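You operate a simulated robot arm through the tools that you are given. There is no shell and no other tool. Be economical: measure what you need, move in short steps, check, and stop when the job is done.

You run a simulated two-armed robot. Do the job below in one go: nothing can be reset, and whatever is moved stays where it is left.

TASK
Air on, regulator to 3 bar, free the flagged valve, then vent again.
Fine: the air lever is the blue one; push only the button of the valve with the orange flag; hands clear of the gate.

Only the result counts: the job must be done as asked and must still hold three seconds after the hand-in. Knocking over, shifting, dropping, spilling or breaking anything else fails it.

THE ROBOT
Two 7-joint arms with two-finger parallel grippers on one trunk, on a base that drives. Base frame: it is fixed to the floor where the robot stands at the start and does not move with it; the origin is under the middle of the robot, x ahead of it, y to its left, z up. Lengths are in mm, angles in degrees, forces in N, time in s.
The left shoulder is at the start at [50, 187, 985], the right one opposite. Each reaches about 776 mm from its shoulder. Places, roughly: black regulator knob [1000, 300, 1400]; blue air lever [700, 100, 1100]. Payload 3.43 kg a hand.
Tool frame (each hand has its own): the origin (TCP) lies between the finger pads and is the grasp point; the fingertips stand 30 mm ahead of it; z points along the fingers, y is the line along which they close. The gripper opens to 94 mm. The fingers are 28 mm wide and 10 mm thick; the gripper's body (50 by 96 mm) begins 55 mm behind the TCP.
Orientation is that of the tool frame in the base frame, as a unit quaternion [w, x, y, z]. With the fingers straight down and closing along the base's y, the tool's x points along the base's -x, its y along +y and its z along -z.

THE INTERFACE
- The arms move only by the tool servo_tool. It takes "left_rows", "right_rows" or both (then of equal length, played together; a hand with none holds still); each is a list of rows, each a list of 7 numbers: the shift along the tool's x, y, z in mm, then the turn, a rotation vector about the tool's x, y, z in degrees, then the gripper command, from -1 (shut) to 1 (fully open), values between in proportion. In form: [[dx, dy, dz, wx, wy, wz, gripper], ...]. A call has 1 to 12 rows; each row shifts and turns the commanded pose from where the row before left it, along the tool's axes as they then stand. Each row takes 0.2 s and may step no farther than 50 mm and 8.6 degrees from the row before; otherwise, or with a gripper value out of range, the whole call is refused. Where a pose cannot be reached the arm comes as near as it can. A force on the tool above 80 N (or 10 N above the force at the start of the call, whichever is more), or a blocked arm, ends the call early, and 0.2 s more pass. Each finger travels about 153 mm/s and halts on what it meets, pressing with about 34 N; the grip force reading is that of the motor and also rises with nothing between the fingers. The clock runs only during rows and for 0.2 s after the last one: add rows that do not move to give the fingers time. It gives the time, the measured TCP pose, the force on the tool (base axes), the opening and the grip force at its end, in the units of the frame above (readings bear some noise), with the torque about the TCP (base axes, N m) and any sound that the robot's microphone picked up, and new pictures: "show" is both (left out), scene, wrist or none (wrist: the cameras of the hands that moved).
- Cameras (640 x 400 px; columns grow to the right, rows downward): "scene" is now at [150, 25.1, 1187.8]; the picture's right is [0.27, -0.96, 0.00], its down [-0.16, -0.05, -0.99] and it looks along [0.95, 0.27, -0.17] (base axes); focal length 254 px, centre (320, 200). "left" rides on the left gripper at [76, -14, -102] in its tool frame; the picture's right is [0.18, 0.98, 0.00], its down [-0.75, 0.14, -0.64] and it looks along [-0.63, 0.12, 0.77] (tool axes); focal length 243 px, centre (320, 200). "right" rides on the right gripper at [76, 14, -102] in its tool frame; the picture's right is [-0.18, 0.98, 0.00], its down [-0.75, -0.14, -0.64] and it looks along [-0.63, -0.12, 0.77] (tool axes); focal length 243 px, centre (320, 200). There is no depth. A picture from a camera that has moved, and an enlarged one, comes with that camera's place and axes in the base frame and with its lens.
- lift_body(by): slides the trunk up (or, below 0, down) by that many mm; the arms and the scene camera ride with it, the base frame stays. It gives what a move gives, with no picture.
- roll_base(legs): drives the robot by 1 to 6 legs, each [ahead, left, turn to the left] in mm, mm and degrees, along the robot's own axes; the way and the turn of a leg run together, so that a leg with both is an arc; at most 1500 mm and 180 degrees a leg. The arms and the cameras ride along, it lands a little off, and it stops where it bumps. It gives what a move gives, and a new picture of the scene camera.
- head_to(pan, tilt): turns the head with the scene camera to pan (to the left, within 80 degrees either way) and tilt (down, from -29 to 69), counted from straight ahead of the robot. It gives what a move gives, and a new picture of the scene camera.
- inspect(camera, box): a new picture of the part [left, top, right, bottom] of that camera's present view, enlarged. It takes no simulated time.
- job_done(): hands the job in; it is judged then, once.

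Work in short steps. Places have to be worked out from the pictures, the camera data and where the tool is seen: move nearer, look again, correct. Check each grasp and each placing, and mend what went wrong. You have 120 turns and 260 pictures in all, those below and enlarged ones among them. Open the grippers and draw the arms clear of the work before you hand the job in, unless the task says otherwise; then end with one line.

The tools are called as name(argument=value, ...) on one line, values as JSON. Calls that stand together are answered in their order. servo_tool: Moves the arms, as the interface text tells. Its arguments: {"type":"object","properties":{"left_rows":{"type":"array","items":{"type":"array","items":{"type":"number"}}},"right_rows":{"type":"array","items":{"type":"array","items":{"type":"number"}}},"show":{"type":"string","enum":["both","scene","wrist","none"]}},"required":[]} The other tools are called the same way: lift_body (by) slides the trunk up or down; roll_base (legs) drives the base; head_to (pan, tilt) turns the head that bears the scene camera; inspect (camera, box) takes an enlarged picture of a part of a camera's view; job_done () hands the job in.

At the start:

```text
t: 0.0
left_position: [398.5, 274.0, 1000.2]
left_tcp_rot: [-0.001, -0.001, 1.0, 0.0]
left_wrist_force: [-0.4, -0.1, 0.2]
left_torque: [0.0, -0.02, 0.03]
left_finger_gap: 93.8
left_gripper_force: 0.0
right_position: [397.5, -64.1, 999.5]
right_tcp_rot: [0.0, 0.0, 1.0, 0.0]
right_wrist_force: [-0.3, 0.5, 0.4]
right_torque: [0.01, 0.02, -0.02]
right_finger_gap: 93.9
right_gripper_force: 0.0
trunk travel left (down, up): [-200.0, 232.0]
robot x, y, heading: [-0.1, -2.0, 0.2]
head pan, tilt: [15.7, 9.8]
```

scene: 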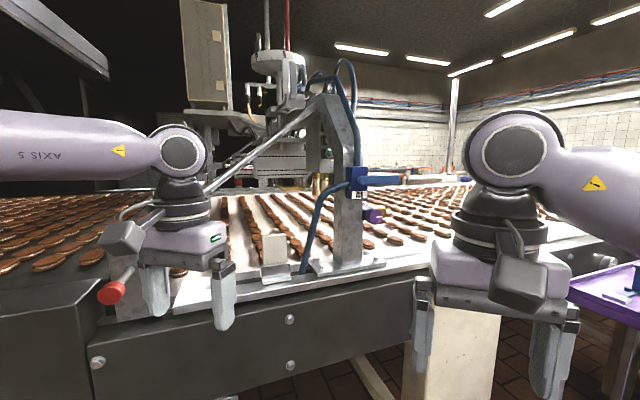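
right: 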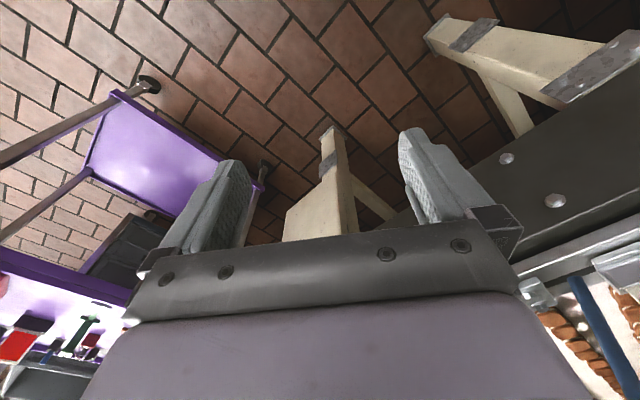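
left: 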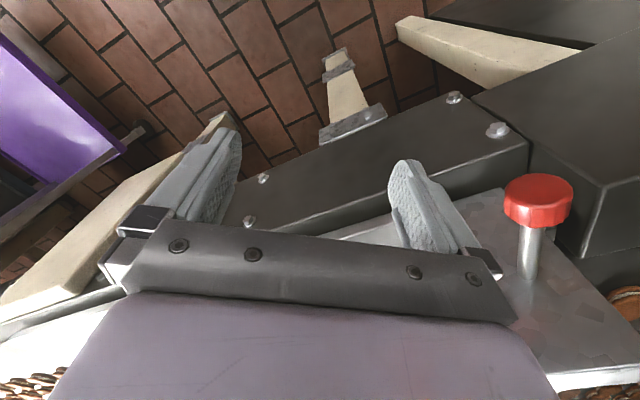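

The scene shows a conveyor with a gantry and a blue valve near (360,180). I enlarge the important parts first.

inspect(camera="scene", box=[180, 20, 440, 180])

inspect(camera="scene", box=[240, 140, 440, 280])

```text
2.46 times, centred on (310, 100) of scene
camera zoom: at [150.0, 25.1, 1187.8], right [0.27, -0.96, 0.0], down [-0.16, -0.05, -0.99], along [0.95, 0.27, -0.17], focal length 626 px, centre (345, 446)
```

zoom: 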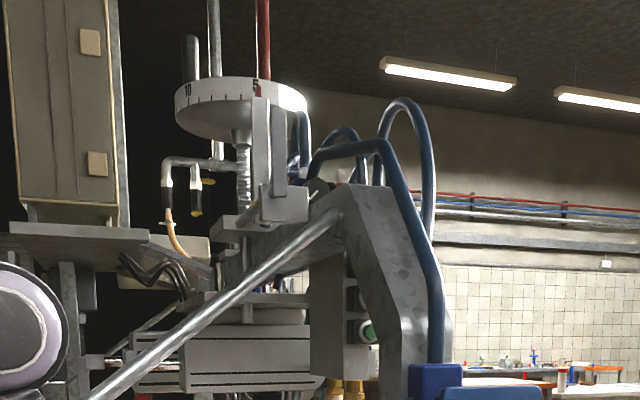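

```text
2.86 times, centred on (340, 210) of scene
camera zoom: at [150.0, 25.1, 1187.8], right [0.27, -0.96, 0.0], down [-0.16, -0.05, -0.99], along [0.95, 0.27, -0.17], focal length 727 px, centre (263, 171)
```

zoom: 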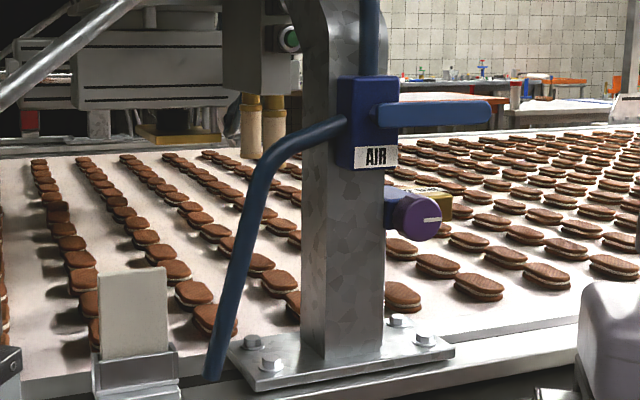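

Next I look around the machine with the head to find the knob, the gauge, the flagged valve and the gate.

head_to(pan=15, tilt=-12)

head_to(pan=50, tilt=15)

head_to(pan=-30, tilt=25)

```text
t: 0.8
left_position: [397.4, 273.8, 1001.3]
left_tcp_rot: [0.0, 0.0, 1.0, 0.0]
left_wrist_force: [0.2, -0.2, -0.7]
left_torque: [0.01, 0.01, 0.0]
left_finger_gap: 93.9
left_gripper_force: 0.0
right_position: [399.0, -65.2, 999.5]
right_tcp_rot: [0.0, 0.0, 1.0, 0.0]
right_wrist_force: [0.0, 0.1, 0.3]
right_torque: [-0.04, 0.03, 0.01]
right_finger_gap: 94.2
right_gripper_force: 0.1
trunk travel left (down, up): [-200.0, 232.0]
robot x, y, heading: [-1.3, 1.9, 0.0]
head pan, tilt: [15.0, -12.0]
camera scene: at [140.6, 21.4, 1221.7], right [0.26, -0.97, 0.0], down [0.2, 0.05, -0.98], along [0.94, 0.25, 0.21], focal length 254 px, centre (320, 200)
```

scene: 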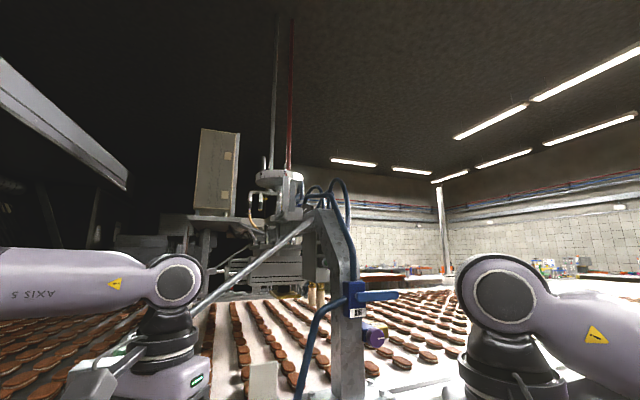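

```text
t: 1.9
left_position: [396.8, 273.5, 998.8]
left_tcp_rot: [0.0, -0.001, 1.0, -0.001]
left_wrist_force: [0.5, -1.0, 0.1]
left_torque: [0.01, -0.01, -0.01]
left_finger_gap: 94.1
left_gripper_force: 0.1
right_position: [398.7, -64.4, 1000.1]
right_tcp_rot: [0.0, 0.0, 1.0, 0.0]
right_wrist_force: [0.7, -0.2, 0.9]
right_torque: [-0.01, 0.01, -0.02]
right_finger_gap: 93.9
right_gripper_force: 0.0
trunk travel left (down, up): [-200.0, 232.0]
robot x, y, heading: [3.0, -3.3, -0.0]
head pan, tilt: [50.0, 15.0]
camera scene: at [120.6, 71.4, 1179.5], right [0.77, -0.64, 0.0], down [-0.17, -0.2, -0.97], along [0.62, 0.74, -0.26], focal length 254 px, centre (320, 200)
```

scene: 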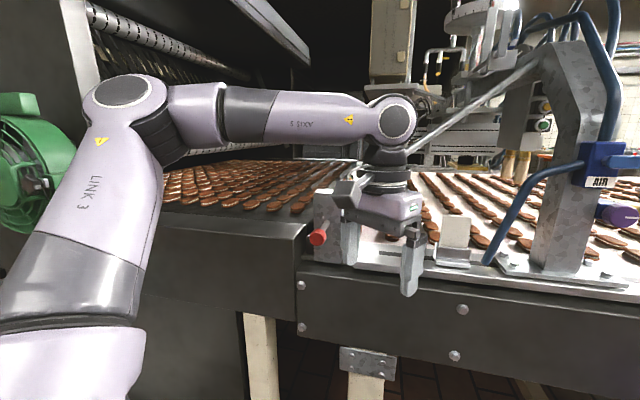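

```text
t: 3.4
left_position: [397.2, 274.2, 1000.4]
left_tcp_rot: [-0.001, 0.0, 1.0, 0.0]
left_wrist_force: [1.3, -0.6, 1.2]
left_torque: [0.01, 0.01, -0.01]
left_finger_gap: 94.0
left_gripper_force: 0.2
right_position: [399.2, -65.4, 998.8]
right_tcp_rot: [0.0, 0.0, 1.0, 0.0]
right_wrist_force: [0.3, -0.5, 0.0]
right_torque: [0.0, 0.01, 0.02]
right_finger_gap: 93.9
right_gripper_force: 0.0
trunk travel left (down, up): [-200.0, 232.0]
robot x, y, heading: [-0.3, 0.9, -0.0]
head pan, tilt: [-30.0, 25.0]
camera scene: at [140.3, -46.1, 1163.2], right [-0.5, -0.87, 0.0], down [-0.37, 0.21, -0.91], along [0.79, -0.45, -0.42], focal length 254 px, centre (320, 200)
```

scene: 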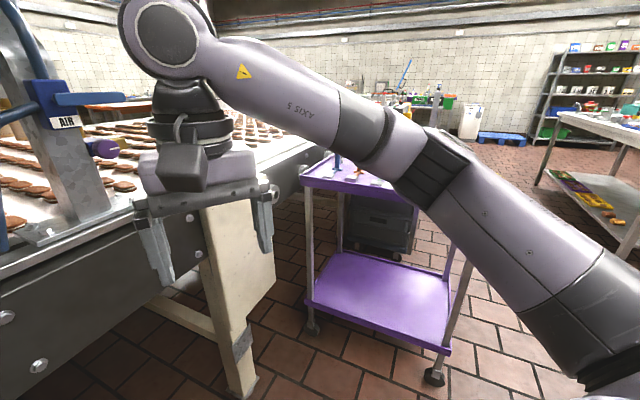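

Valve buttons appear on a block left of the gantry post. I look closer from this pose with the head turned toward it.

head_to(pan=25, tilt=0)

inspect(camera="scene", box=[310, 120, 410, 200])

inspect(camera="scene", box=[270, 70, 430, 170])

```text
t: 4.6
left_position: [397.9, 274.3, 999.8]
left_tcp_rot: [0.0, 0.001, 1.0, 0.001]
left_wrist_force: [0.4, -0.6, -0.2]
left_torque: [-0.01, -0.03, 0.02]
left_finger_gap: 93.9
left_gripper_force: 0.2
right_position: [397.7, -64.0, 1000.1]
right_tcp_rot: [0.0, 0.0, 1.0, 0.0]
right_wrist_force: [-0.1, -0.7, 0.5]
right_torque: [0.02, -0.02, -0.04]
right_finger_gap: 94.1
right_gripper_force: 0.0
trunk travel left (down, up): [-200.0, 232.0]
robot x, y, heading: [0.1, -0.4, 0.0]
head pan, tilt: [25.0, 0.0]
camera scene: at [142.1, 37.9, 1203.5], right [0.42, -0.91, 0.0], down [0.0, 0.0, -1.0], along [0.91, 0.42, 0.0], focal length 254 px, centre (320, 200)
```

scene: 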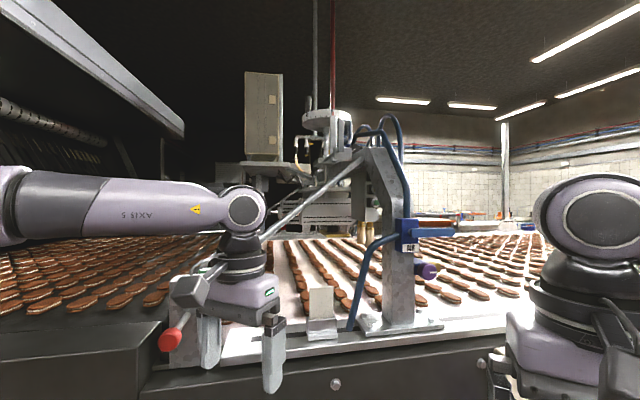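

```text
5.00 times, centred on (360, 160) of scene
camera zoom: at [142.1, 37.9, 1203.5], right [0.42, -0.91, 0.0], down [0.0, 0.0, -1.0], along [0.91, 0.42, 0.0], focal length 1272 px, centre (120, 400)
```

zoom: 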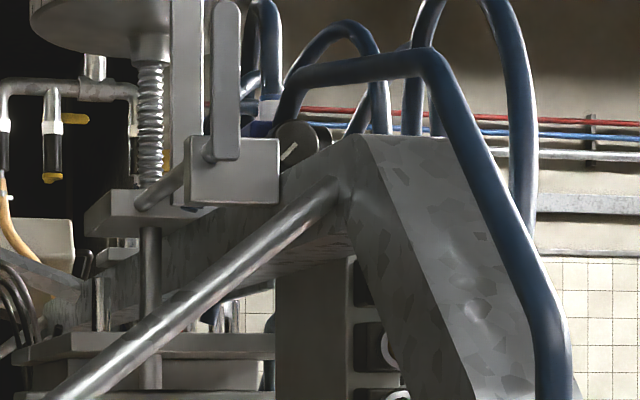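

```text
4.00 times, centred on (350, 120) of scene
camera zoom: at [142.1, 37.9, 1203.5], right [0.42, -0.91, 0.0], down [0.0, 0.0, -1.0], along [0.91, 0.42, 0.0], focal length 1018 px, centre (200, 520)
```

zoom: 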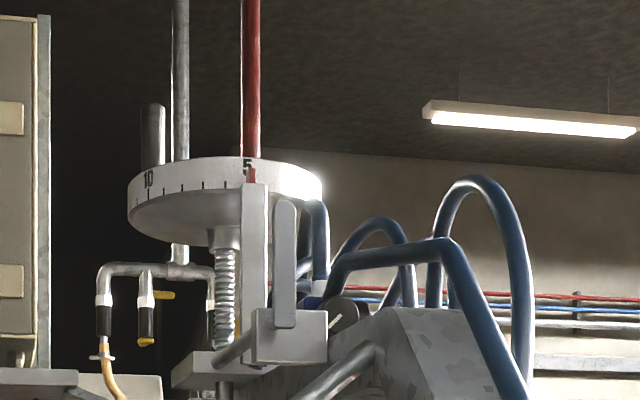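

The black knob with white mark is at about (1000,297,1378). I raise the trunk to see over the gantry.

lift_body(by=230)

head_to(pan=18, tilt=8)

inspect(camera="scene", box=[260, 100, 420, 200])

inspect(camera="scene", box=[260, 200, 420, 300])

```text
t: 7.0
left_position: [398.3, 274.4, 1230.4]
left_tcp_rot: [0.0, 0.0, 1.0, 0.0]
left_wrist_force: [-0.7, -0.5, -0.3]
left_torque: [0.02, 0.02, -0.01]
left_finger_gap: 93.9
left_gripper_force: 0.2
right_position: [400.1, -63.3, 1230.8]
right_tcp_rot: [0.0, 0.001, 1.0, -0.001]
right_wrist_force: [-0.7, 1.4, -0.1]
right_torque: [-0.05, 0.01, -0.03]
right_finger_gap: 94.1
right_gripper_force: 0.0
trunk travel left (down, up): [-430.0, 2.0]
robot x, y, heading: [1.4, 1.2, -0.2]
head pan, tilt: [25.0, 0.0]
```

```text
t: 7.7
left_position: [398.3, 274.5, 1230.6]
left_tcp_rot: [0.001, -0.001, 1.0, 0.0]
left_wrist_force: [-0.2, 0.3, -0.1]
left_torque: [-0.02, 0.01, -0.03]
left_finger_gap: 93.9
left_gripper_force: 0.2
right_position: [397.7, -63.8, 1229.2]
right_tcp_rot: [0.0, 0.0, 1.0, -0.001]
right_wrist_force: [0.1, -0.3, -0.5]
right_torque: [0.0, 0.02, 0.04]
right_finger_gap: 94.2
right_gripper_force: 0.1
trunk travel left (down, up): [-430.0, 2.0]
robot x, y, heading: [-0.8, 0.2, 0.0]
head pan, tilt: [18.0, 8.0]
camera scene: at [148.5, 28.5, 1420.8], right [0.31, -0.95, 0.0], down [-0.13, -0.04, -0.99], along [0.94, 0.31, -0.14], focal length 254 px, centre (320, 200)
```

scene: 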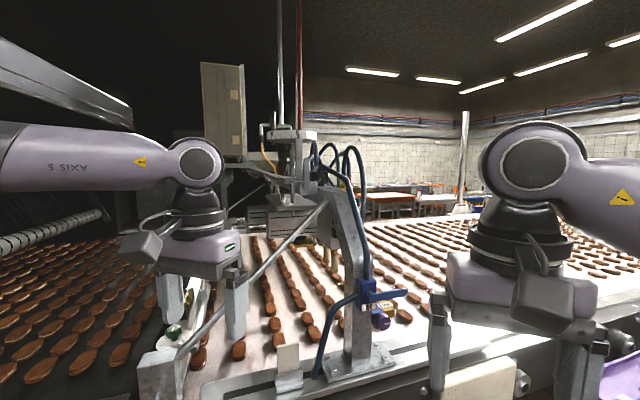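

```text
4.00 times, centred on (340, 150) of scene
camera zoom: at [148.5, 28.5, 1420.8], right [0.31, -0.95, 0.0], down [-0.13, -0.04, -0.99], along [0.94, 0.31, -0.14], focal length 1018 px, centre (240, 400)
```

zoom: 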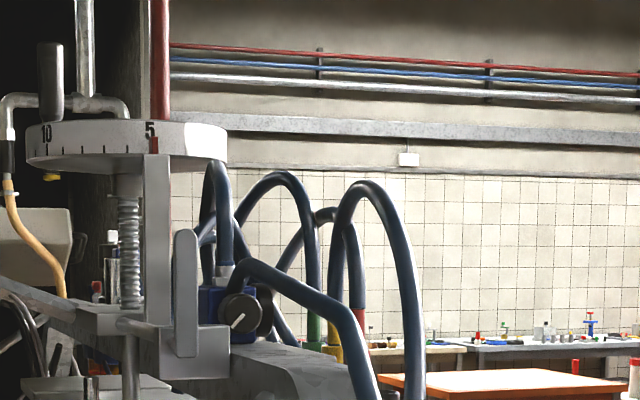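

```text
4.00 times, centred on (340, 250) of scene
camera zoom: at [148.5, 28.5, 1420.8], right [0.31, -0.95, 0.0], down [-0.13, -0.04, -0.99], along [0.94, 0.31, -0.14], focal length 1018 px, centre (240, 0)
```

zoom: 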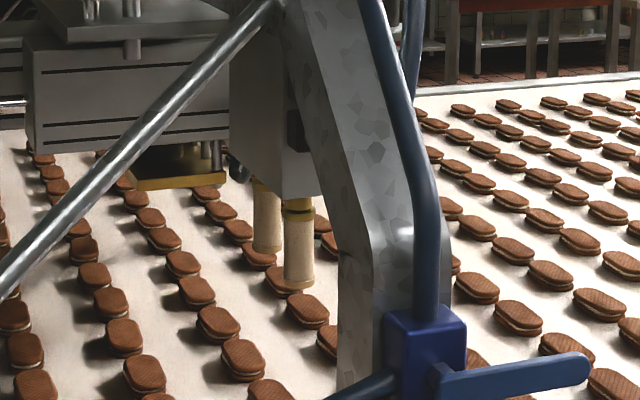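

The regulator is a blue block with a black knob, and the valve block hangs below the beam. I turn the right hand so its camera looks ahead and to the left, to view the valve block from the right side.

servo_tool(right_rows=[[0, 0, 0, 0, -8.5, 0, 1], [0, 0, 0, 0, -8.5, 0, 1], [0, 0, 0, 0, -8.5, 0, 1], [0, 0, 0, 0, -8.5, 0, 1], [0, 0, 0, 0, -8.5, 0, 1], [0, 0, 0, 0, -8.5, 0, 1], [0, 0, 0, 0, -8.5, 0, 1], [0, 0, 0, 0, -8.5, 0, 1], [0, 0, 0, 0, -8.5, 0, 1], [0, 0, 0, 0, -8.5, 0, 1], [0, 0, 0, 0, -5, 0, 1]], show="none")

servo_tool(right_rows=[[0, 0, 0, 0, 0, -8.5, 1], [0, 0, 0, 0, 0, -8.5, 1], [0, 0, 0, 0, 0, -8.5, 1], [0, 0, 0, 0, 0, -8.5, 1], [0, 0, 0, 0, 0, -8.5, 1], [0, 0, 0, 0, 0, -8.5, 1], [0, 0, 0, 0, 0, -8.5, 1], [0, 0, 0, 0, 0, -8.5, 1], [0, 0, 0, 0, 0, -8.5, 1], [0, 0, 0, 0, 0, -8.5, 1], [0, 0, 0, 0, 0, -5, 1]], show="both")

```text
t: 10.1
left_position: [397.9, 274.0, 1229.7]
left_tcp_rot: [0.001, 0.0, 1.0, 0.0]
left_wrist_force: [0.0, 0.1, -0.4]
left_torque: [0.0, 0.01, 0.0]
left_finger_gap: 94.1
left_gripper_force: 0.0
right_position: [398.0, -65.9, 1230.8]
right_tcp_rot: [0.708, 0.001, 0.706, 0.0]
right_wrist_force: [0.5, 1.0, -0.2]
right_torque: [-0.02, 0.03, -0.01]
right_finger_gap: 94.1
right_gripper_force: 0.1
trunk travel left (down, up): [-430.0, 2.0]
robot x, y, heading: [-3.7, -2.7, 0.1]
head pan, tilt: [18.0, 8.0]
```

```text
t: 12.5
left_position: [397.7, 273.1, 1230.3]
left_tcp_rot: [0.0, 0.0, 1.0, 0.0]
left_wrist_force: [0.0, 0.6, 0.2]
left_torque: [0.02, 0.02, 0.0]
left_finger_gap: 94.0
left_gripper_force: 0.0
right_position: [397.9, -65.2, 1230.5]
right_tcp_rot: [-0.5, 0.5, -0.499, 0.5]
right_wrist_force: [-0.6, -0.2, -0.6]
right_torque: [0.02, 0.01, 0.02]
right_finger_gap: 94.4
right_gripper_force: 0.0
trunk travel left (down, up): [-430.0, 2.0]
robot x, y, heading: [1.8, 1.2, 0.1]
head pan, tilt: [18.0, 8.0]
camera scene: at [148.5, 28.6, 1420.8], right [0.31, -0.95, 0.0], down [-0.13, -0.04, -0.99], along [0.94, 0.31, -0.14], focal length 254 px, centre (320, 200)
camera right: at [296.1, -141.1, 1216.0], right [0.0, 0.18, -0.98], down [-0.64, 0.75, 0.14], along [0.77, 0.63, 0.12], focal length 243 px, centre (320, 200)
```

scene: 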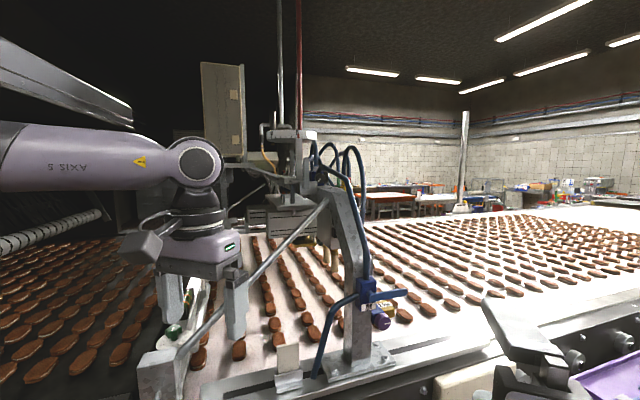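
right: 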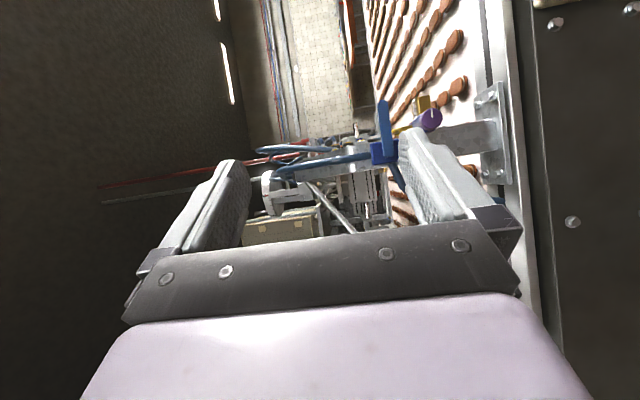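

The camera works in that pose. I move the right hand ahead, to the right and up, then yaw it left for a side view of the beam.

servo_tool(right_rows=[[35, -10, 30, 0, 0, 0, 1], [35, -10, 30, 0, 0, 0, 1], [35, -10, 30, 0, 0, 0, 1], [35, -10, 30, 0, 0, 0, 1], [35, -10, 30, 0, 0, 0, 1], [35, -10, 30, 0, 0, 0, 1], [35, -10, 30, 0, 0, 0, 1], [0, 0, 30, 0, -8, 0, 1], [0, 0, 0, 0, -8, 0, 1], [0, 0, 0, 0, -8, 0, 1], [0, 0, 0, 0, -8, 0, 1], [0, 0, 0, 0, 0, 0, 1]], show="wrist")

inspect(camera="right", box=[220, 80, 480, 242])

```text
t: 15.1
left_position: [397.6, 275.0, 1229.6]
left_tcp_rot: [0.0, 0.0, 1.0, 0.0]
left_wrist_force: [-0.4, 0.1, -0.6]
left_torque: [0.02, -0.02, -0.03]
left_finger_gap: 93.9
left_gripper_force: 0.1
right_position: [632.7, -315.2, 1331.3]
right_tcp_rot: [0.636, -0.599, 0.363, -0.324]
right_wrist_force: [0.3, -1.1, 0.5]
right_torque: [-0.01, 0.02, -0.03]
right_finger_gap: 94.0
right_gripper_force: 0.1
right hand out of reach, approached as far as the arm can: row 5, 8, 9, 10, 11
trunk travel left (down, up): [-430.0, 2.0]
robot x, y, heading: [0.1, -2.1, 0.1]
head pan, tilt: [18.0, 8.0]
camera right: at [586.2, -434.0, 1309.6], right [-0.12, 0.23, -0.97], down [-0.94, 0.29, 0.18], along [0.32, 0.93, 0.18], focal length 243 px, centre (320, 200)
```

right: 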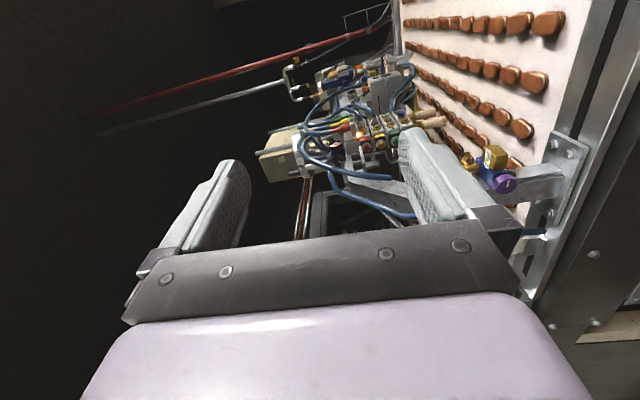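

```text
2.46 times, centred on (350, 161) of right
camera zoom: at [586.2, -434.0, 1309.6], right [-0.12, 0.23, -0.97], down [-0.94, 0.29, 0.18], along [0.32, 0.93, 0.18], focal length 597 px, centre (246, 296)
```

zoom: 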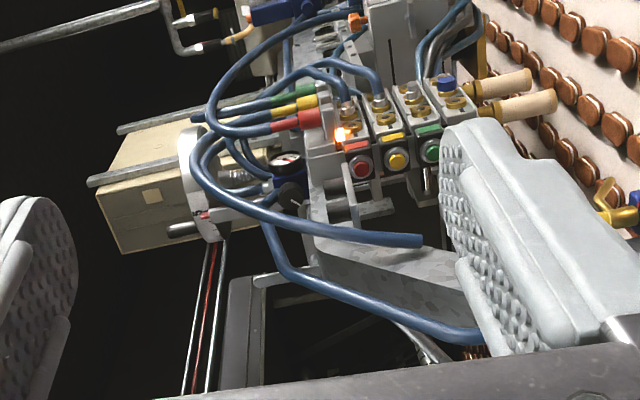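

I can see a valve stack with red, yellow and green buttons, the gauge and the lit lamp. I zoom on the stack.

inspect(camera="right", box=[325, 75, 425, 160])

inspect(camera="right", box=[310, 130, 370, 170])

inspect(camera="right", box=[280, 50, 400, 130])

```text
4.71 times, centred on (375, 118) of right
camera zoom: at [586.2, -434.0, 1309.6], right [-0.12, 0.23, -0.97], down [-0.94, 0.29, 0.18], along [0.32, 0.93, 0.18], focal length 1142 px, centre (61, 588)
```

zoom: 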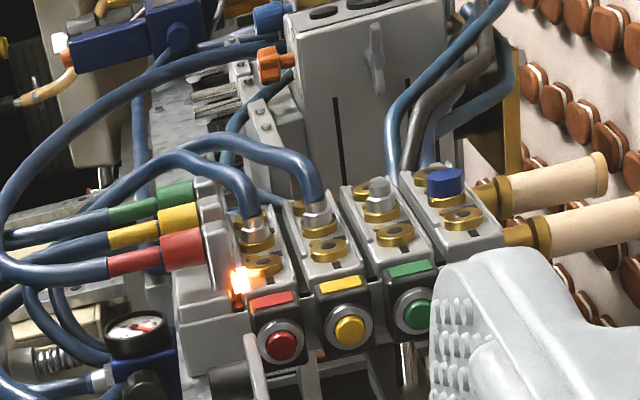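

```text
10.00 times, centred on (340, 150) of right
camera zoom: at [586.2, -434.0, 1309.6], right [-0.12, 0.23, -0.97], down [-0.94, 0.29, 0.18], along [0.32, 0.93, 0.18], focal length 2426 px, centre (120, 700)
```

zoom: 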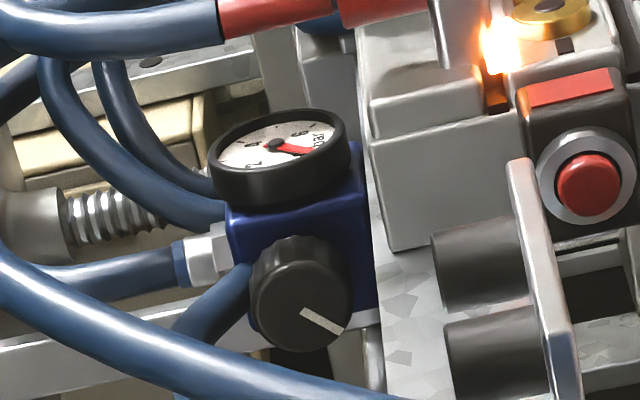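

```text
5.00 times, centred on (340, 90) of right
camera zoom: at [586.2, -434.0, 1309.6], right [-0.12, 0.23, -0.97], down [-0.94, 0.29, 0.18], along [0.32, 0.93, 0.18], focal length 1213 px, centre (220, 750)
```

zoom: 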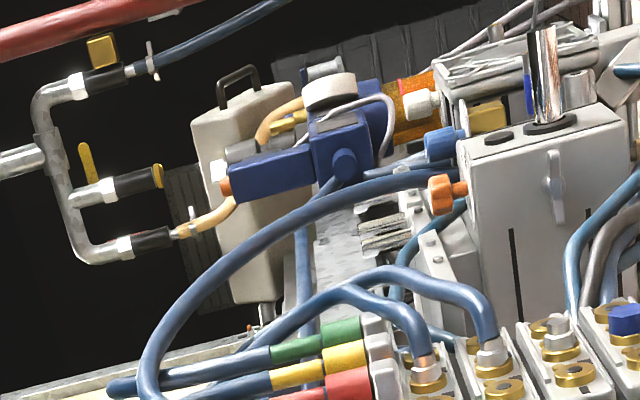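

The geometry: buttons face -x, at about (945,222) with z red 1276, yellow 1235, green 1196; knob about (958,283,1371), gauge facing -y. I drive ahead carefully to bring these into reach, watching for the table edge (x≈600).

roll_base(legs=[[120, 0, 0]])

head_to(pan=0, tilt=60)

```text
t: 16.4
left_position: [516.3, 273.9, 1229.3]
left_tcp_rot: [0.0, 0.0, 1.0, 0.0]
left_wrist_force: [0.9, 0.6, 0.3]
left_torque: [0.03, -0.02, -0.01]
left_finger_gap: 94.0
left_gripper_force: 0.1
right_position: [753.2, -315.5, 1331.8]
right_tcp_rot: [0.638, -0.598, 0.363, -0.324]
right_wrist_force: [-0.2, 0.2, 0.4]
right_torque: [-0.03, -0.01, 0.02]
right_finger_gap: 93.7
right_gripper_force: 0.0
trunk travel left (down, up): [-430.0, 2.0]
robot x, y, heading: [117.8, -3.5, -0.3]
head pan, tilt: [18.0, 8.0]
camera scene: at [268.1, 28.7, 1420.7], right [0.31, -0.95, 0.0], down [-0.13, -0.04, -0.99], along [0.94, 0.31, -0.14], focal length 254 px, centre (320, 200)
```

scene: 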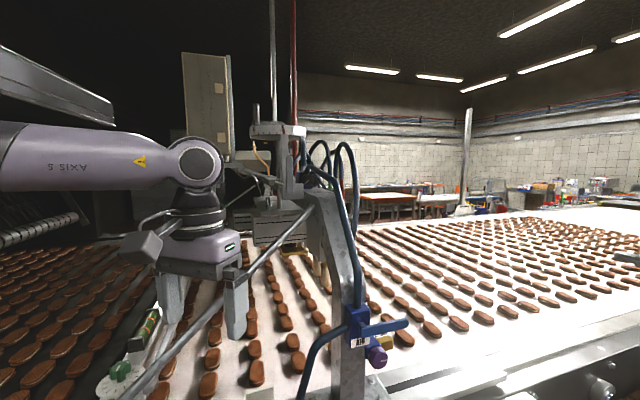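

```text
t: 17.6
left_position: [517.2, 273.5, 1229.9]
left_tcp_rot: [0.001, -0.001, 1.0, 0.0]
left_wrist_force: [0.4, 0.5, 0.1]
left_torque: [-0.04, -0.02, 0.02]
left_finger_gap: 94.0
left_gripper_force: 0.0
right_position: [752.0, -315.1, 1331.7]
right_tcp_rot: [0.637, -0.598, 0.363, -0.324]
right_wrist_force: [0.1, 0.3, 0.4]
right_torque: [-0.02, 0.02, 0.01]
right_finger_gap: 94.0
right_gripper_force: 0.0
trunk travel left (down, up): [-430.0, 2.0]
robot x, y, heading: [117.6, 0.7, 0.2]
head pan, tilt: [0.0, 60.0]
camera scene: at [245.7, 0.1, 1343.2], right [0.0, -1.0, 0.0], down [-0.87, 0.0, -0.5], along [0.5, 0.0, -0.87], focal length 254 px, centre (320, 200)
```

scene: 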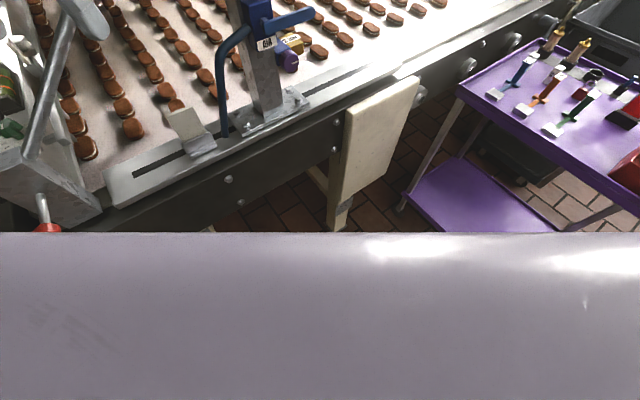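

The table edge is turned about 32° to the robot (normal ≈ [0.85,0.53]), and the beam runs along that normal. I tuck the hands back, then turn 32° left and sidestep right so as to face the work squarely.

servo_tool(left_rows=[[40, 0, 0, 0, 0, 0, 1], [40, 0, 0, 0, 0, 0, 1], [40, 0, 0, 0, 0, 0, 1], [0, 0, 0, 0, 0, 0, 1]], right_rows=[[0, 0, -45, 0, 0, 0, 1], [0, 0, -45, 0, 0, 0, 1], [0, 0, -45, 0, 0, 0, 1], [0, 0, -45, 0, 0, 0, 1]], show="none")

roll_base(legs=[[0, -100, 0], [0, 0, 32], [0, -170, 0]])

head_to(pan=10, tilt=20)

```text
t: 18.6
left_position: [395.8, 274.1, 1229.6]
left_tcp_rot: [-0.001, -0.001, 1.0, 0.0]
left_wrist_force: [-0.2, 0.0, 0.1]
left_torque: [-0.01, -0.01, -0.01]
left_finger_gap: 94.1
left_gripper_force: 0.1
right_position: [680.3, -360.5, 1331.9]
right_tcp_rot: [0.638, -0.598, 0.363, -0.323]
right_wrist_force: [0.6, -0.4, 0.0]
right_torque: [-0.02, 0.02, 0.0]
right_finger_gap: 94.3
right_gripper_force: 0.1
right hand out of reach, approached as far as the arm can: row 2, 3, 4
trunk travel left (down, up): [-430.0, 2.0]
robot x, y, heading: [119.5, 2.2, -0.0]
head pan, tilt: [0.0, 60.0]
```

```text
t: 23.4
left_position: [299.0, 133.7, 1229.6]
left_tcp_rot: [0.001, -0.275, 0.961, 0.0]
left_wrist_force: [0.6, -0.7, 1.8]
left_torque: [0.0, 0.03, -0.02]
left_finger_gap: 93.9
left_gripper_force: 0.0
right_position: [874.1, -253.3, 1332.6]
right_tcp_rot: [0.702, -0.674, 0.184, -0.137]
right_wrist_force: [0.3, -0.4, 0.0]
right_torque: [0.01, 0.03, 0.0]
right_finger_gap: 94.2
right_gripper_force: 0.1
trunk travel left (down, up): [-430.0, 2.0]
robot x, y, heading: [207.8, -245.3, 32.1]
head pan, tilt: [0.0, 60.0]
camera scene: at [316.6, -179.2, 1343.1], right [0.53, -0.85, 0.0], down [-0.74, -0.46, -0.5], along [0.42, 0.26, -0.87], focal length 254 px, centre (320, 200)
```

scene: 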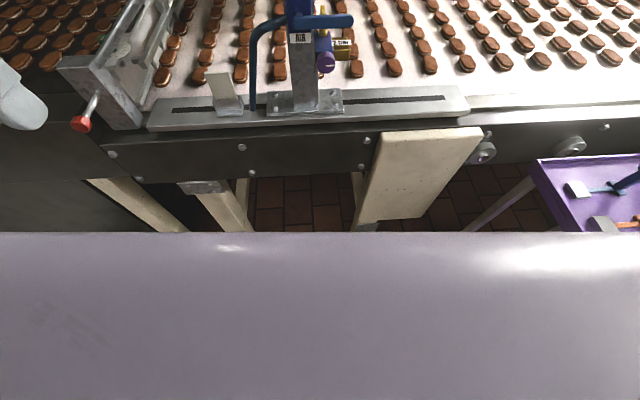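

```text
t: 24.5
left_position: [298.0, 134.4, 1228.5]
left_tcp_rot: [0.0, -0.275, 0.961, 0.0]
left_wrist_force: [0.1, -0.4, 0.4]
left_torque: [-0.05, 0.03, 0.04]
left_finger_gap: 94.2
left_gripper_force: 0.1
right_position: [873.5, -252.8, 1333.2]
right_tcp_rot: [0.702, -0.674, 0.185, -0.137]
right_wrist_force: [0.2, -0.2, -1.3]
right_torque: [-0.02, -0.01, 0.0]
right_finger_gap: 94.2
right_gripper_force: 0.0
trunk travel left (down, up): [-430.0, 2.0]
robot x, y, heading: [211.8, -241.7, 31.9]
head pan, tilt: [10.0, 20.0]
camera scene: at [329.2, -151.9, 1401.2], right [0.67, -0.74, 0.0], down [-0.26, -0.23, -0.94], along [0.7, 0.63, -0.34], focal length 254 px, centre (320, 200)
```

scene: 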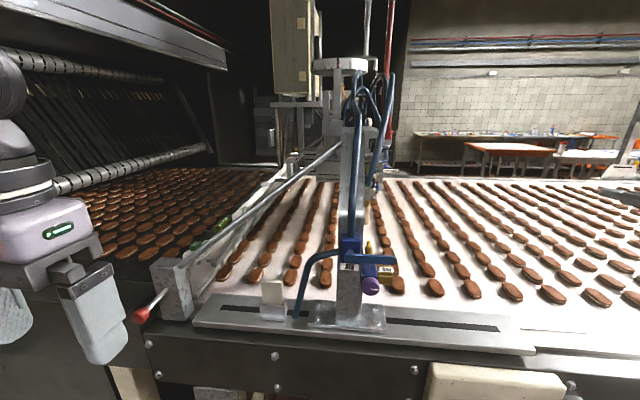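

Now square to the table. I drive ahead 180 mm, keeping about 350 mm from robot axis to table edge.

roll_base(legs=[[180, 0, 0]])

inspect(camera="scene", box=[250, 0, 450, 125])

inspect(camera="scene", box=[270, 220, 430, 320])

inspect(camera="right", box=[0, 0, 640, 400])

```text
t: 26.0
left_position: [450.0, 226.7, 1228.4]
left_tcp_rot: [0.0, -0.276, 0.961, 0.0]
left_wrist_force: [0.4, 0.6, 0.5]
left_torque: [-0.02, 0.05, -0.04]
left_finger_gap: 93.9
left_gripper_force: 0.1
right_position: [1025.9, -157.8, 1333.5]
right_tcp_rot: [0.701, -0.675, 0.184, -0.136]
right_wrist_force: [0.9, 0.0, -0.3]
right_torque: [0.04, -0.02, 0.01]
right_finger_gap: 93.9
right_gripper_force: 0.1
trunk travel left (down, up): [-430.0, 2.0]
robot x, y, heading: [357.7, -149.8, 31.9]
head pan, tilt: [10.0, 20.0]
camera scene: at [480.7, -57.4, 1401.2], right [0.67, -0.74, 0.0], down [-0.25, -0.23, -0.94], along [0.7, 0.63, -0.34], focal length 254 px, centre (320, 200)
```

scene: 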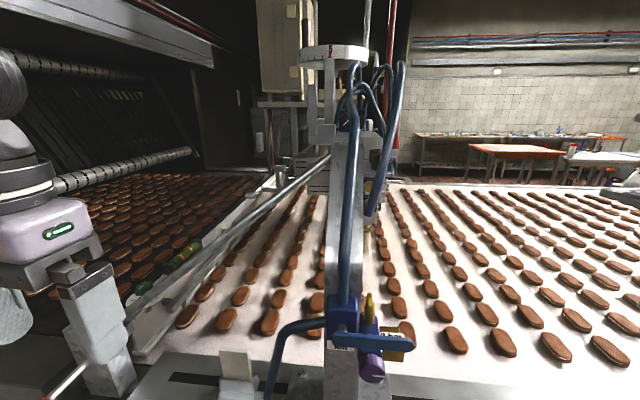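

```text
3.20 times, centred on (350, 62) of scene
camera zoom: at [480.7, -57.4, 1401.2], right [0.67, -0.74, 0.0], down [-0.25, -0.23, -0.94], along [0.7, 0.63, -0.34], focal length 814 px, centre (224, 640)
```

zoom: 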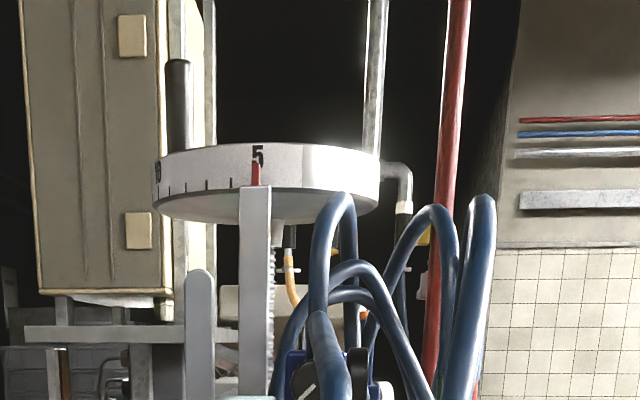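

```text
4.00 times, centred on (350, 270) of scene
camera zoom: at [480.7, -57.4, 1401.2], right [0.67, -0.74, 0.0], down [-0.25, -0.23, -0.94], along [0.7, 0.63, -0.34], focal length 1018 px, centre (200, -80)
```

zoom: 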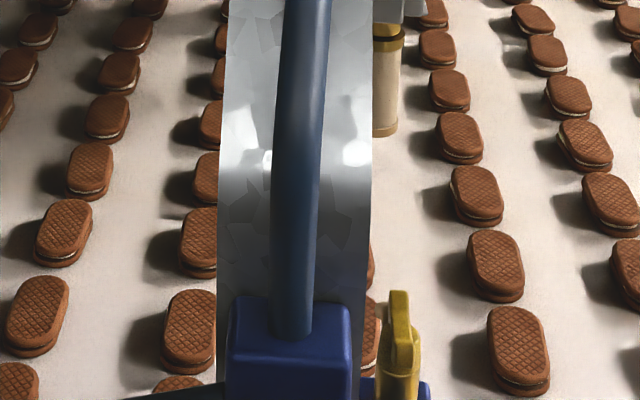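

```text
1.00 times, centred on (320, 200) of right (not enlarged: the box is as wide or as high as the picture)
camera zoom: at [1048.5, -283.6, 1310.7], right [-0.22, 0.13, -0.97], down [-0.95, -0.25, 0.18], along [-0.22, 0.96, 0.18], focal length 243 px, centre (320, 200)
```

zoom: 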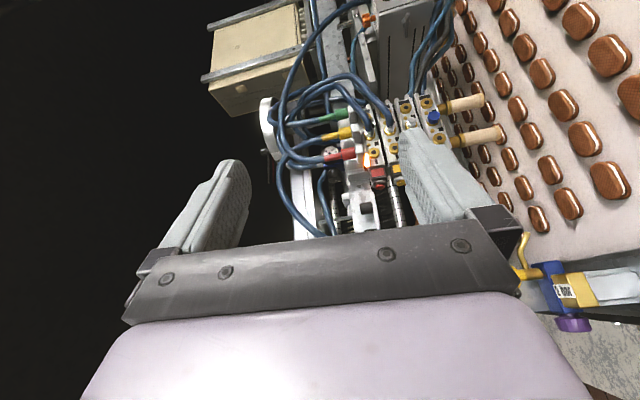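

From here the right camera views the beam's right side. I zoom on the valve stack and the regulator.

inspect(camera="right", box=[310, 80, 430, 220])

inspect(camera="right", box=[310, 140, 360, 190])

inspect(camera="right", box=[350, 140, 400, 190])

```text
2.86 times, centred on (370, 150) of right
camera zoom: at [1048.5, -283.6, 1310.7], right [-0.22, 0.13, -0.97], down [-0.95, -0.25, 0.18], along [-0.22, 0.96, 0.18], focal length 693 px, centre (177, 343)
```

zoom: 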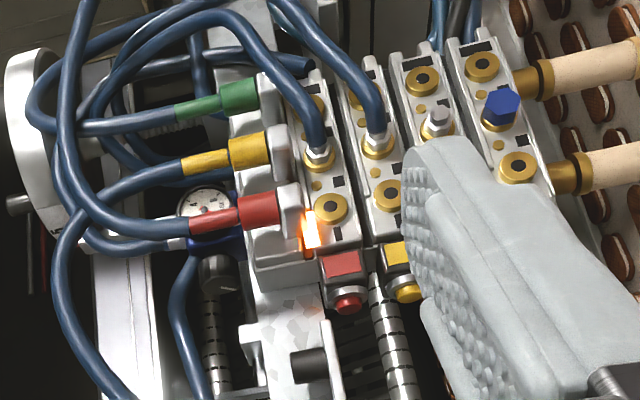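

```text
8.00 times, centred on (335, 165) of right
camera zoom: at [1048.5, -283.6, 1310.7], right [-0.22, 0.13, -0.97], down [-0.95, -0.25, 0.18], along [-0.22, 0.96, 0.18], focal length 1941 px, centre (200, 480)
```

zoom: 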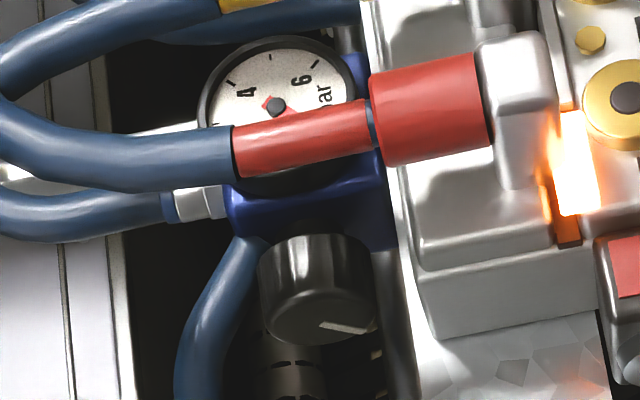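

```text
8.00 times, centred on (375, 165) of right
camera zoom: at [1048.5, -283.6, 1310.7], right [-0.22, 0.13, -0.97], down [-0.95, -0.25, 0.18], along [-0.22, 0.96, 0.18], focal length 1941 px, centre (-120, 480)
```

zoom: 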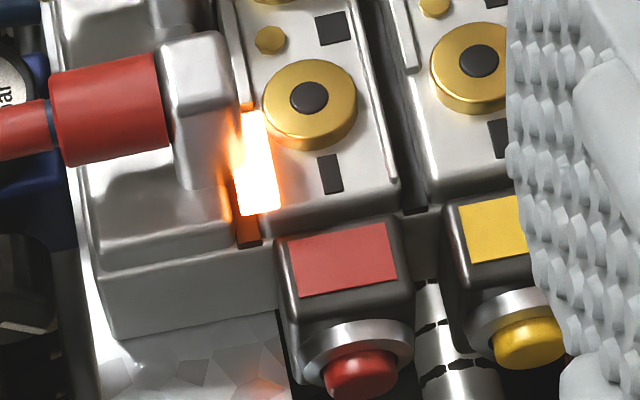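

The glowing orange flag sits on the red valve. Now I look closely at the blue lever for markings and its stop.

head_to(pan=0, tilt=50)

inspect(camera="scene", box=[250, 70, 410, 190])

```text
t: 26.9
left_position: [448.3, 227.6, 1228.0]
left_tcp_rot: [0.0, -0.276, 0.961, 0.001]
left_wrist_force: [-0.3, 0.7, -0.6]
left_torque: [0.0, -0.02, 0.02]
left_finger_gap: 94.0
left_gripper_force: 0.1
right_position: [1025.7, -159.7, 1333.1]
right_tcp_rot: [0.702, -0.674, 0.184, -0.136]
right_wrist_force: [0.0, -0.6, 0.4]
right_torque: [-0.01, -0.02, 0.01]
right_finger_gap: 93.8
right_gripper_force: 0.1
trunk travel left (down, up): [-430.0, 2.0]
robot x, y, heading: [358.4, -150.6, 31.8]
head pan, tilt: [0.0, 50.0]
camera scene: at [476.1, -79.3, 1355.7], right [0.53, -0.85, 0.0], down [-0.65, -0.41, -0.64], along [0.55, 0.34, -0.77], focal length 254 px, centre (320, 200)
```

scene: 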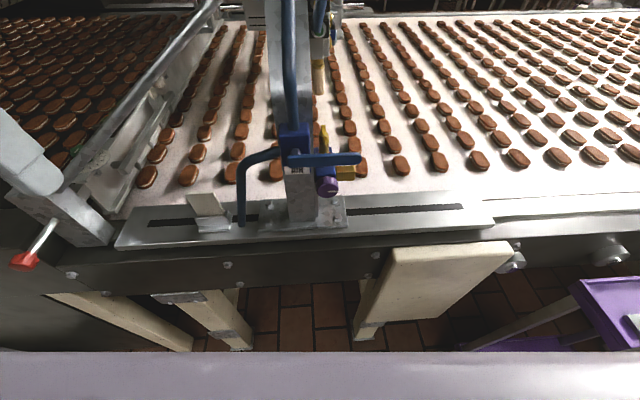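

```text
3.33 times, centred on (330, 130) of scene
camera zoom: at [476.1, -79.3, 1355.7], right [0.53, -0.85, 0.0], down [-0.65, -0.41, -0.64], along [0.55, 0.34, -0.77], focal length 848 px, centre (287, 433)
```

zoom: 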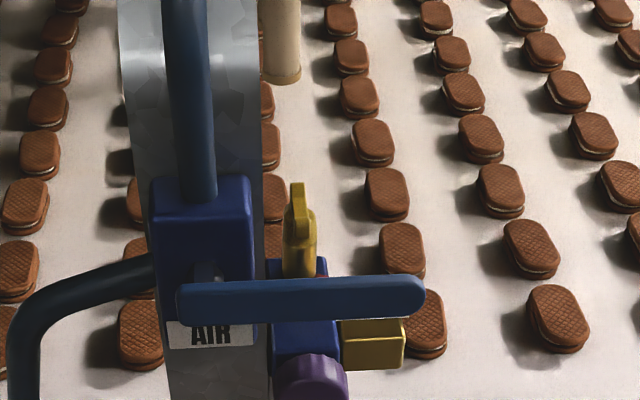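

Lever pivot ≈ (n 665, t 283), handle end t≈383, z≈1100 (n = along table normal, t = to the right along the table). I bring the right hand, closed, to a staging place right-front of the lever, below handle height.

servo_tool(right_rows=[[-35, 28.7, -7.9, 0, 0, -4, -1], [-35, 28.7, -7.9, 0, 0, 0, -1], [-35, 28.7, -7.9, 0, 0, 0, -1], [-35, 28.7, -7.9, 0, 0, 0, -1], [-35, 28.7, -7.9, 0, 0, 0, -1], [-35, 28.7, -7.9, 0, 0, 0, -1], [-35, 28.7, -7.9, 0, 0, 0, -1], [-35, 28.7, -7.9, 0, 0, 0, -1], [-35, 28.7, -7.9, 0, 0, 0, -1], [0, 0, 0, 0, 0, 0, -1]])

```text
t: 29.1
left_position: [449.2, 227.7, 1228.9]
left_tcp_rot: [0.0, -0.276, 0.961, -0.001]
left_wrist_force: [-0.6, 0.7, 1.1]
left_torque: [-0.02, -0.02, 0.0]
left_finger_gap: 94.2
left_gripper_force: 0.0
right_position: [798.8, -66.7, 1295.0]
right_tcp_rot: [0.696, -0.681, 0.161, -0.16]
right_wrist_force: [-0.8, -0.2, 0.1]
right_torque: [-0.03, -0.01, -0.01]
right_finger_gap: 0.1
right_gripper_force: 33.3
right hand out of reach, approached as far as the arm can: row 1, 2, 3, 4, 5, 6, 7, 8, 9
trunk travel left (down, up): [-430.0, 2.0]
robot x, y, heading: [359.8, -152.4, 31.9]
head pan, tilt: [0.0, 50.0]
camera scene: at [476.0, -79.4, 1355.7], right [0.53, -0.85, 0.0], down [-0.65, -0.41, -0.64], along [0.55, 0.34, -0.77], focal length 254 px, centre (320, 200)
camera right: at [822.5, -193.3, 1279.2], right [-0.16, 0.1, -0.98], down [-0.96, -0.24, 0.13], along [-0.23, 0.96, 0.14], focal length 243 px, centre (320, 200)
```

scene: 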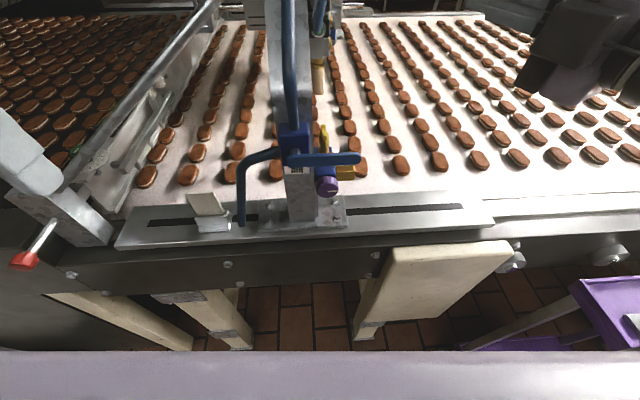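
right: 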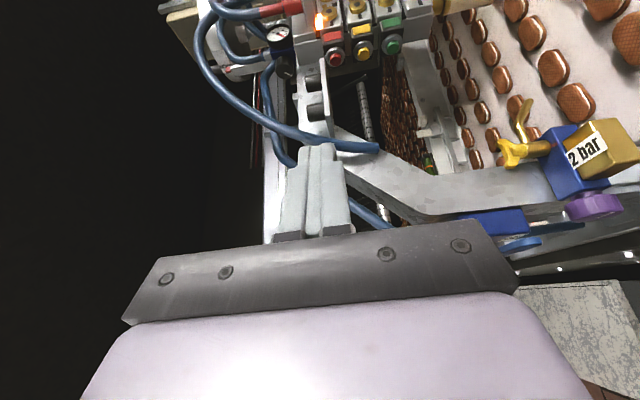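

The move was cut by arm limits, but this view is excellent. I zoom in on the valves and gauge here.

inspect(camera="right", box=[250, 0, 430, 140])

inspect(camera="right", box=[255, 15, 305, 85])

```text
2.86 times, centred on (340, 70) of right
camera zoom: at [822.5, -193.3, 1279.2], right [-0.16, 0.1, -0.98], down [-0.96, -0.24, 0.13], along [-0.23, 0.96, 0.14], focal length 693 px, centre (263, 571)
```

zoom: 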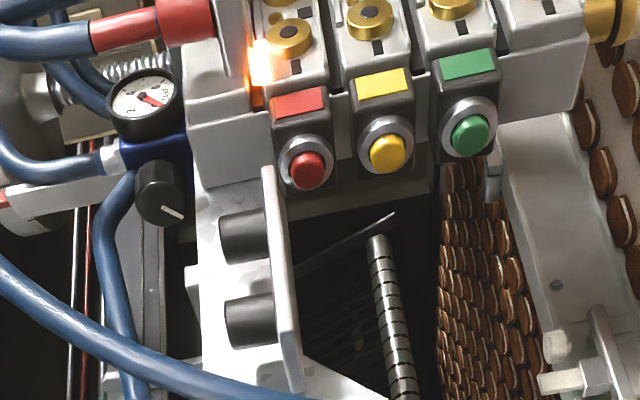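

```text
5.71 times, centred on (280, 50) of right
camera zoom: at [822.5, -193.3, 1279.2], right [-0.16, 0.1, -0.98], down [-0.96, -0.24, 0.13], along [-0.23, 0.96, 0.14], focal length 1386 px, centre (549, 1057)
```

zoom: 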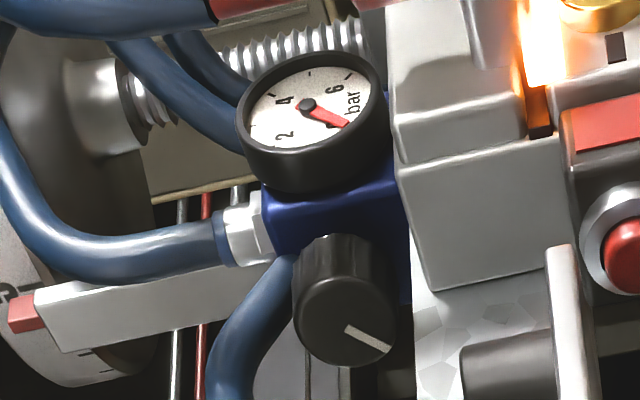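

Only the red valve has the flag; gauge reads 0 (needle lower left), scale 0-2-4-6. I yaw the right hand back to point straight along the beam, then lower it.

servo_tool(right_rows=[[0, 0, -20, 0, 7, 0, -1], [0, 0, -20, 0, 7, 0, -1], [0, 0, -20, 0, 7, 0, -1], [0, 0, 0, 0, 7, 0, -1], [0, 0, 0, 0, 4, 0, -1], [0, 30, 0, 0, 0, 0, -1], [0, 30, 0, 0, 0, 0, -1], [0, 30, 0, 0, 0, 0, -1], [0, 30, 0, 0, 0, 0, -1]])

```text
t: 31.1
left_position: [449.8, 228.3, 1229.6]
left_tcp_rot: [0.0, -0.276, 0.961, 0.0]
left_wrist_force: [0.1, -0.5, 0.8]
left_torque: [-0.02, 0.01, 0.01]
left_finger_gap: 93.8
left_gripper_force: 0.1
right_position: [828.2, -61.6, 1211.6]
right_tcp_rot: [0.625, -0.61, 0.347, -0.342]
right_wrist_force: [0.1, -1.2, -0.3]
right_torque: [-0.01, 0.03, 0.02]
right_finger_gap: 0.0
right_gripper_force: 33.3
right hand out of reach, approached as far as the arm can: row 1, 2, 3, 6, 7, 8
trunk travel left (down, up): [-430.0, 2.0]
robot x, y, heading: [362.1, -151.9, 31.8]
head pan, tilt: [0.0, 50.0]
camera scene: at [476.2, -78.6, 1355.6], right [0.53, -0.85, 0.0], down [-0.65, -0.41, -0.64], along [0.55, 0.34, -0.77], focal length 254 px, centre (320, 200)
camera right: at [782.6, -181.1, 1194.8], right [-0.09, 0.18, -0.98], down [-0.94, 0.3, 0.14], along [0.32, 0.94, 0.14], focal length 243 px, centre (320, 200)
```

scene: 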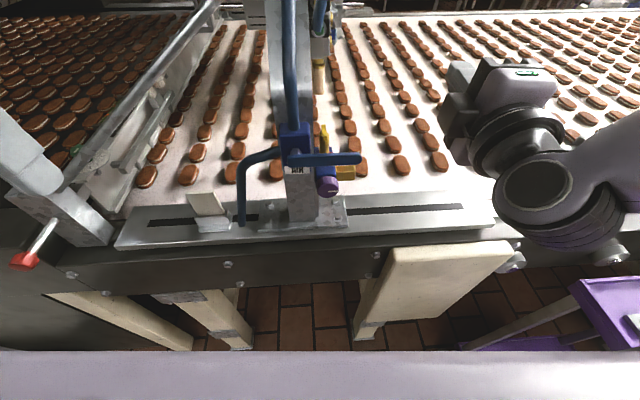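
right: 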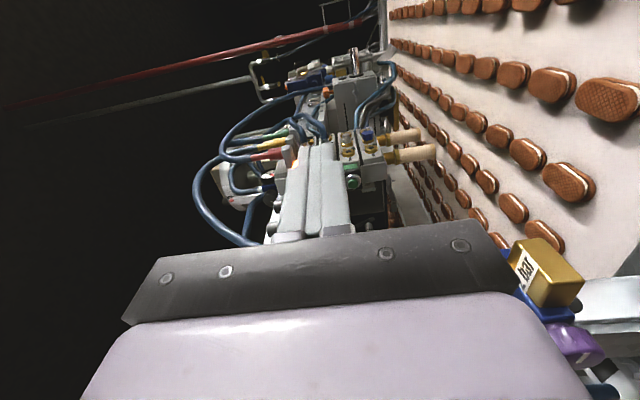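

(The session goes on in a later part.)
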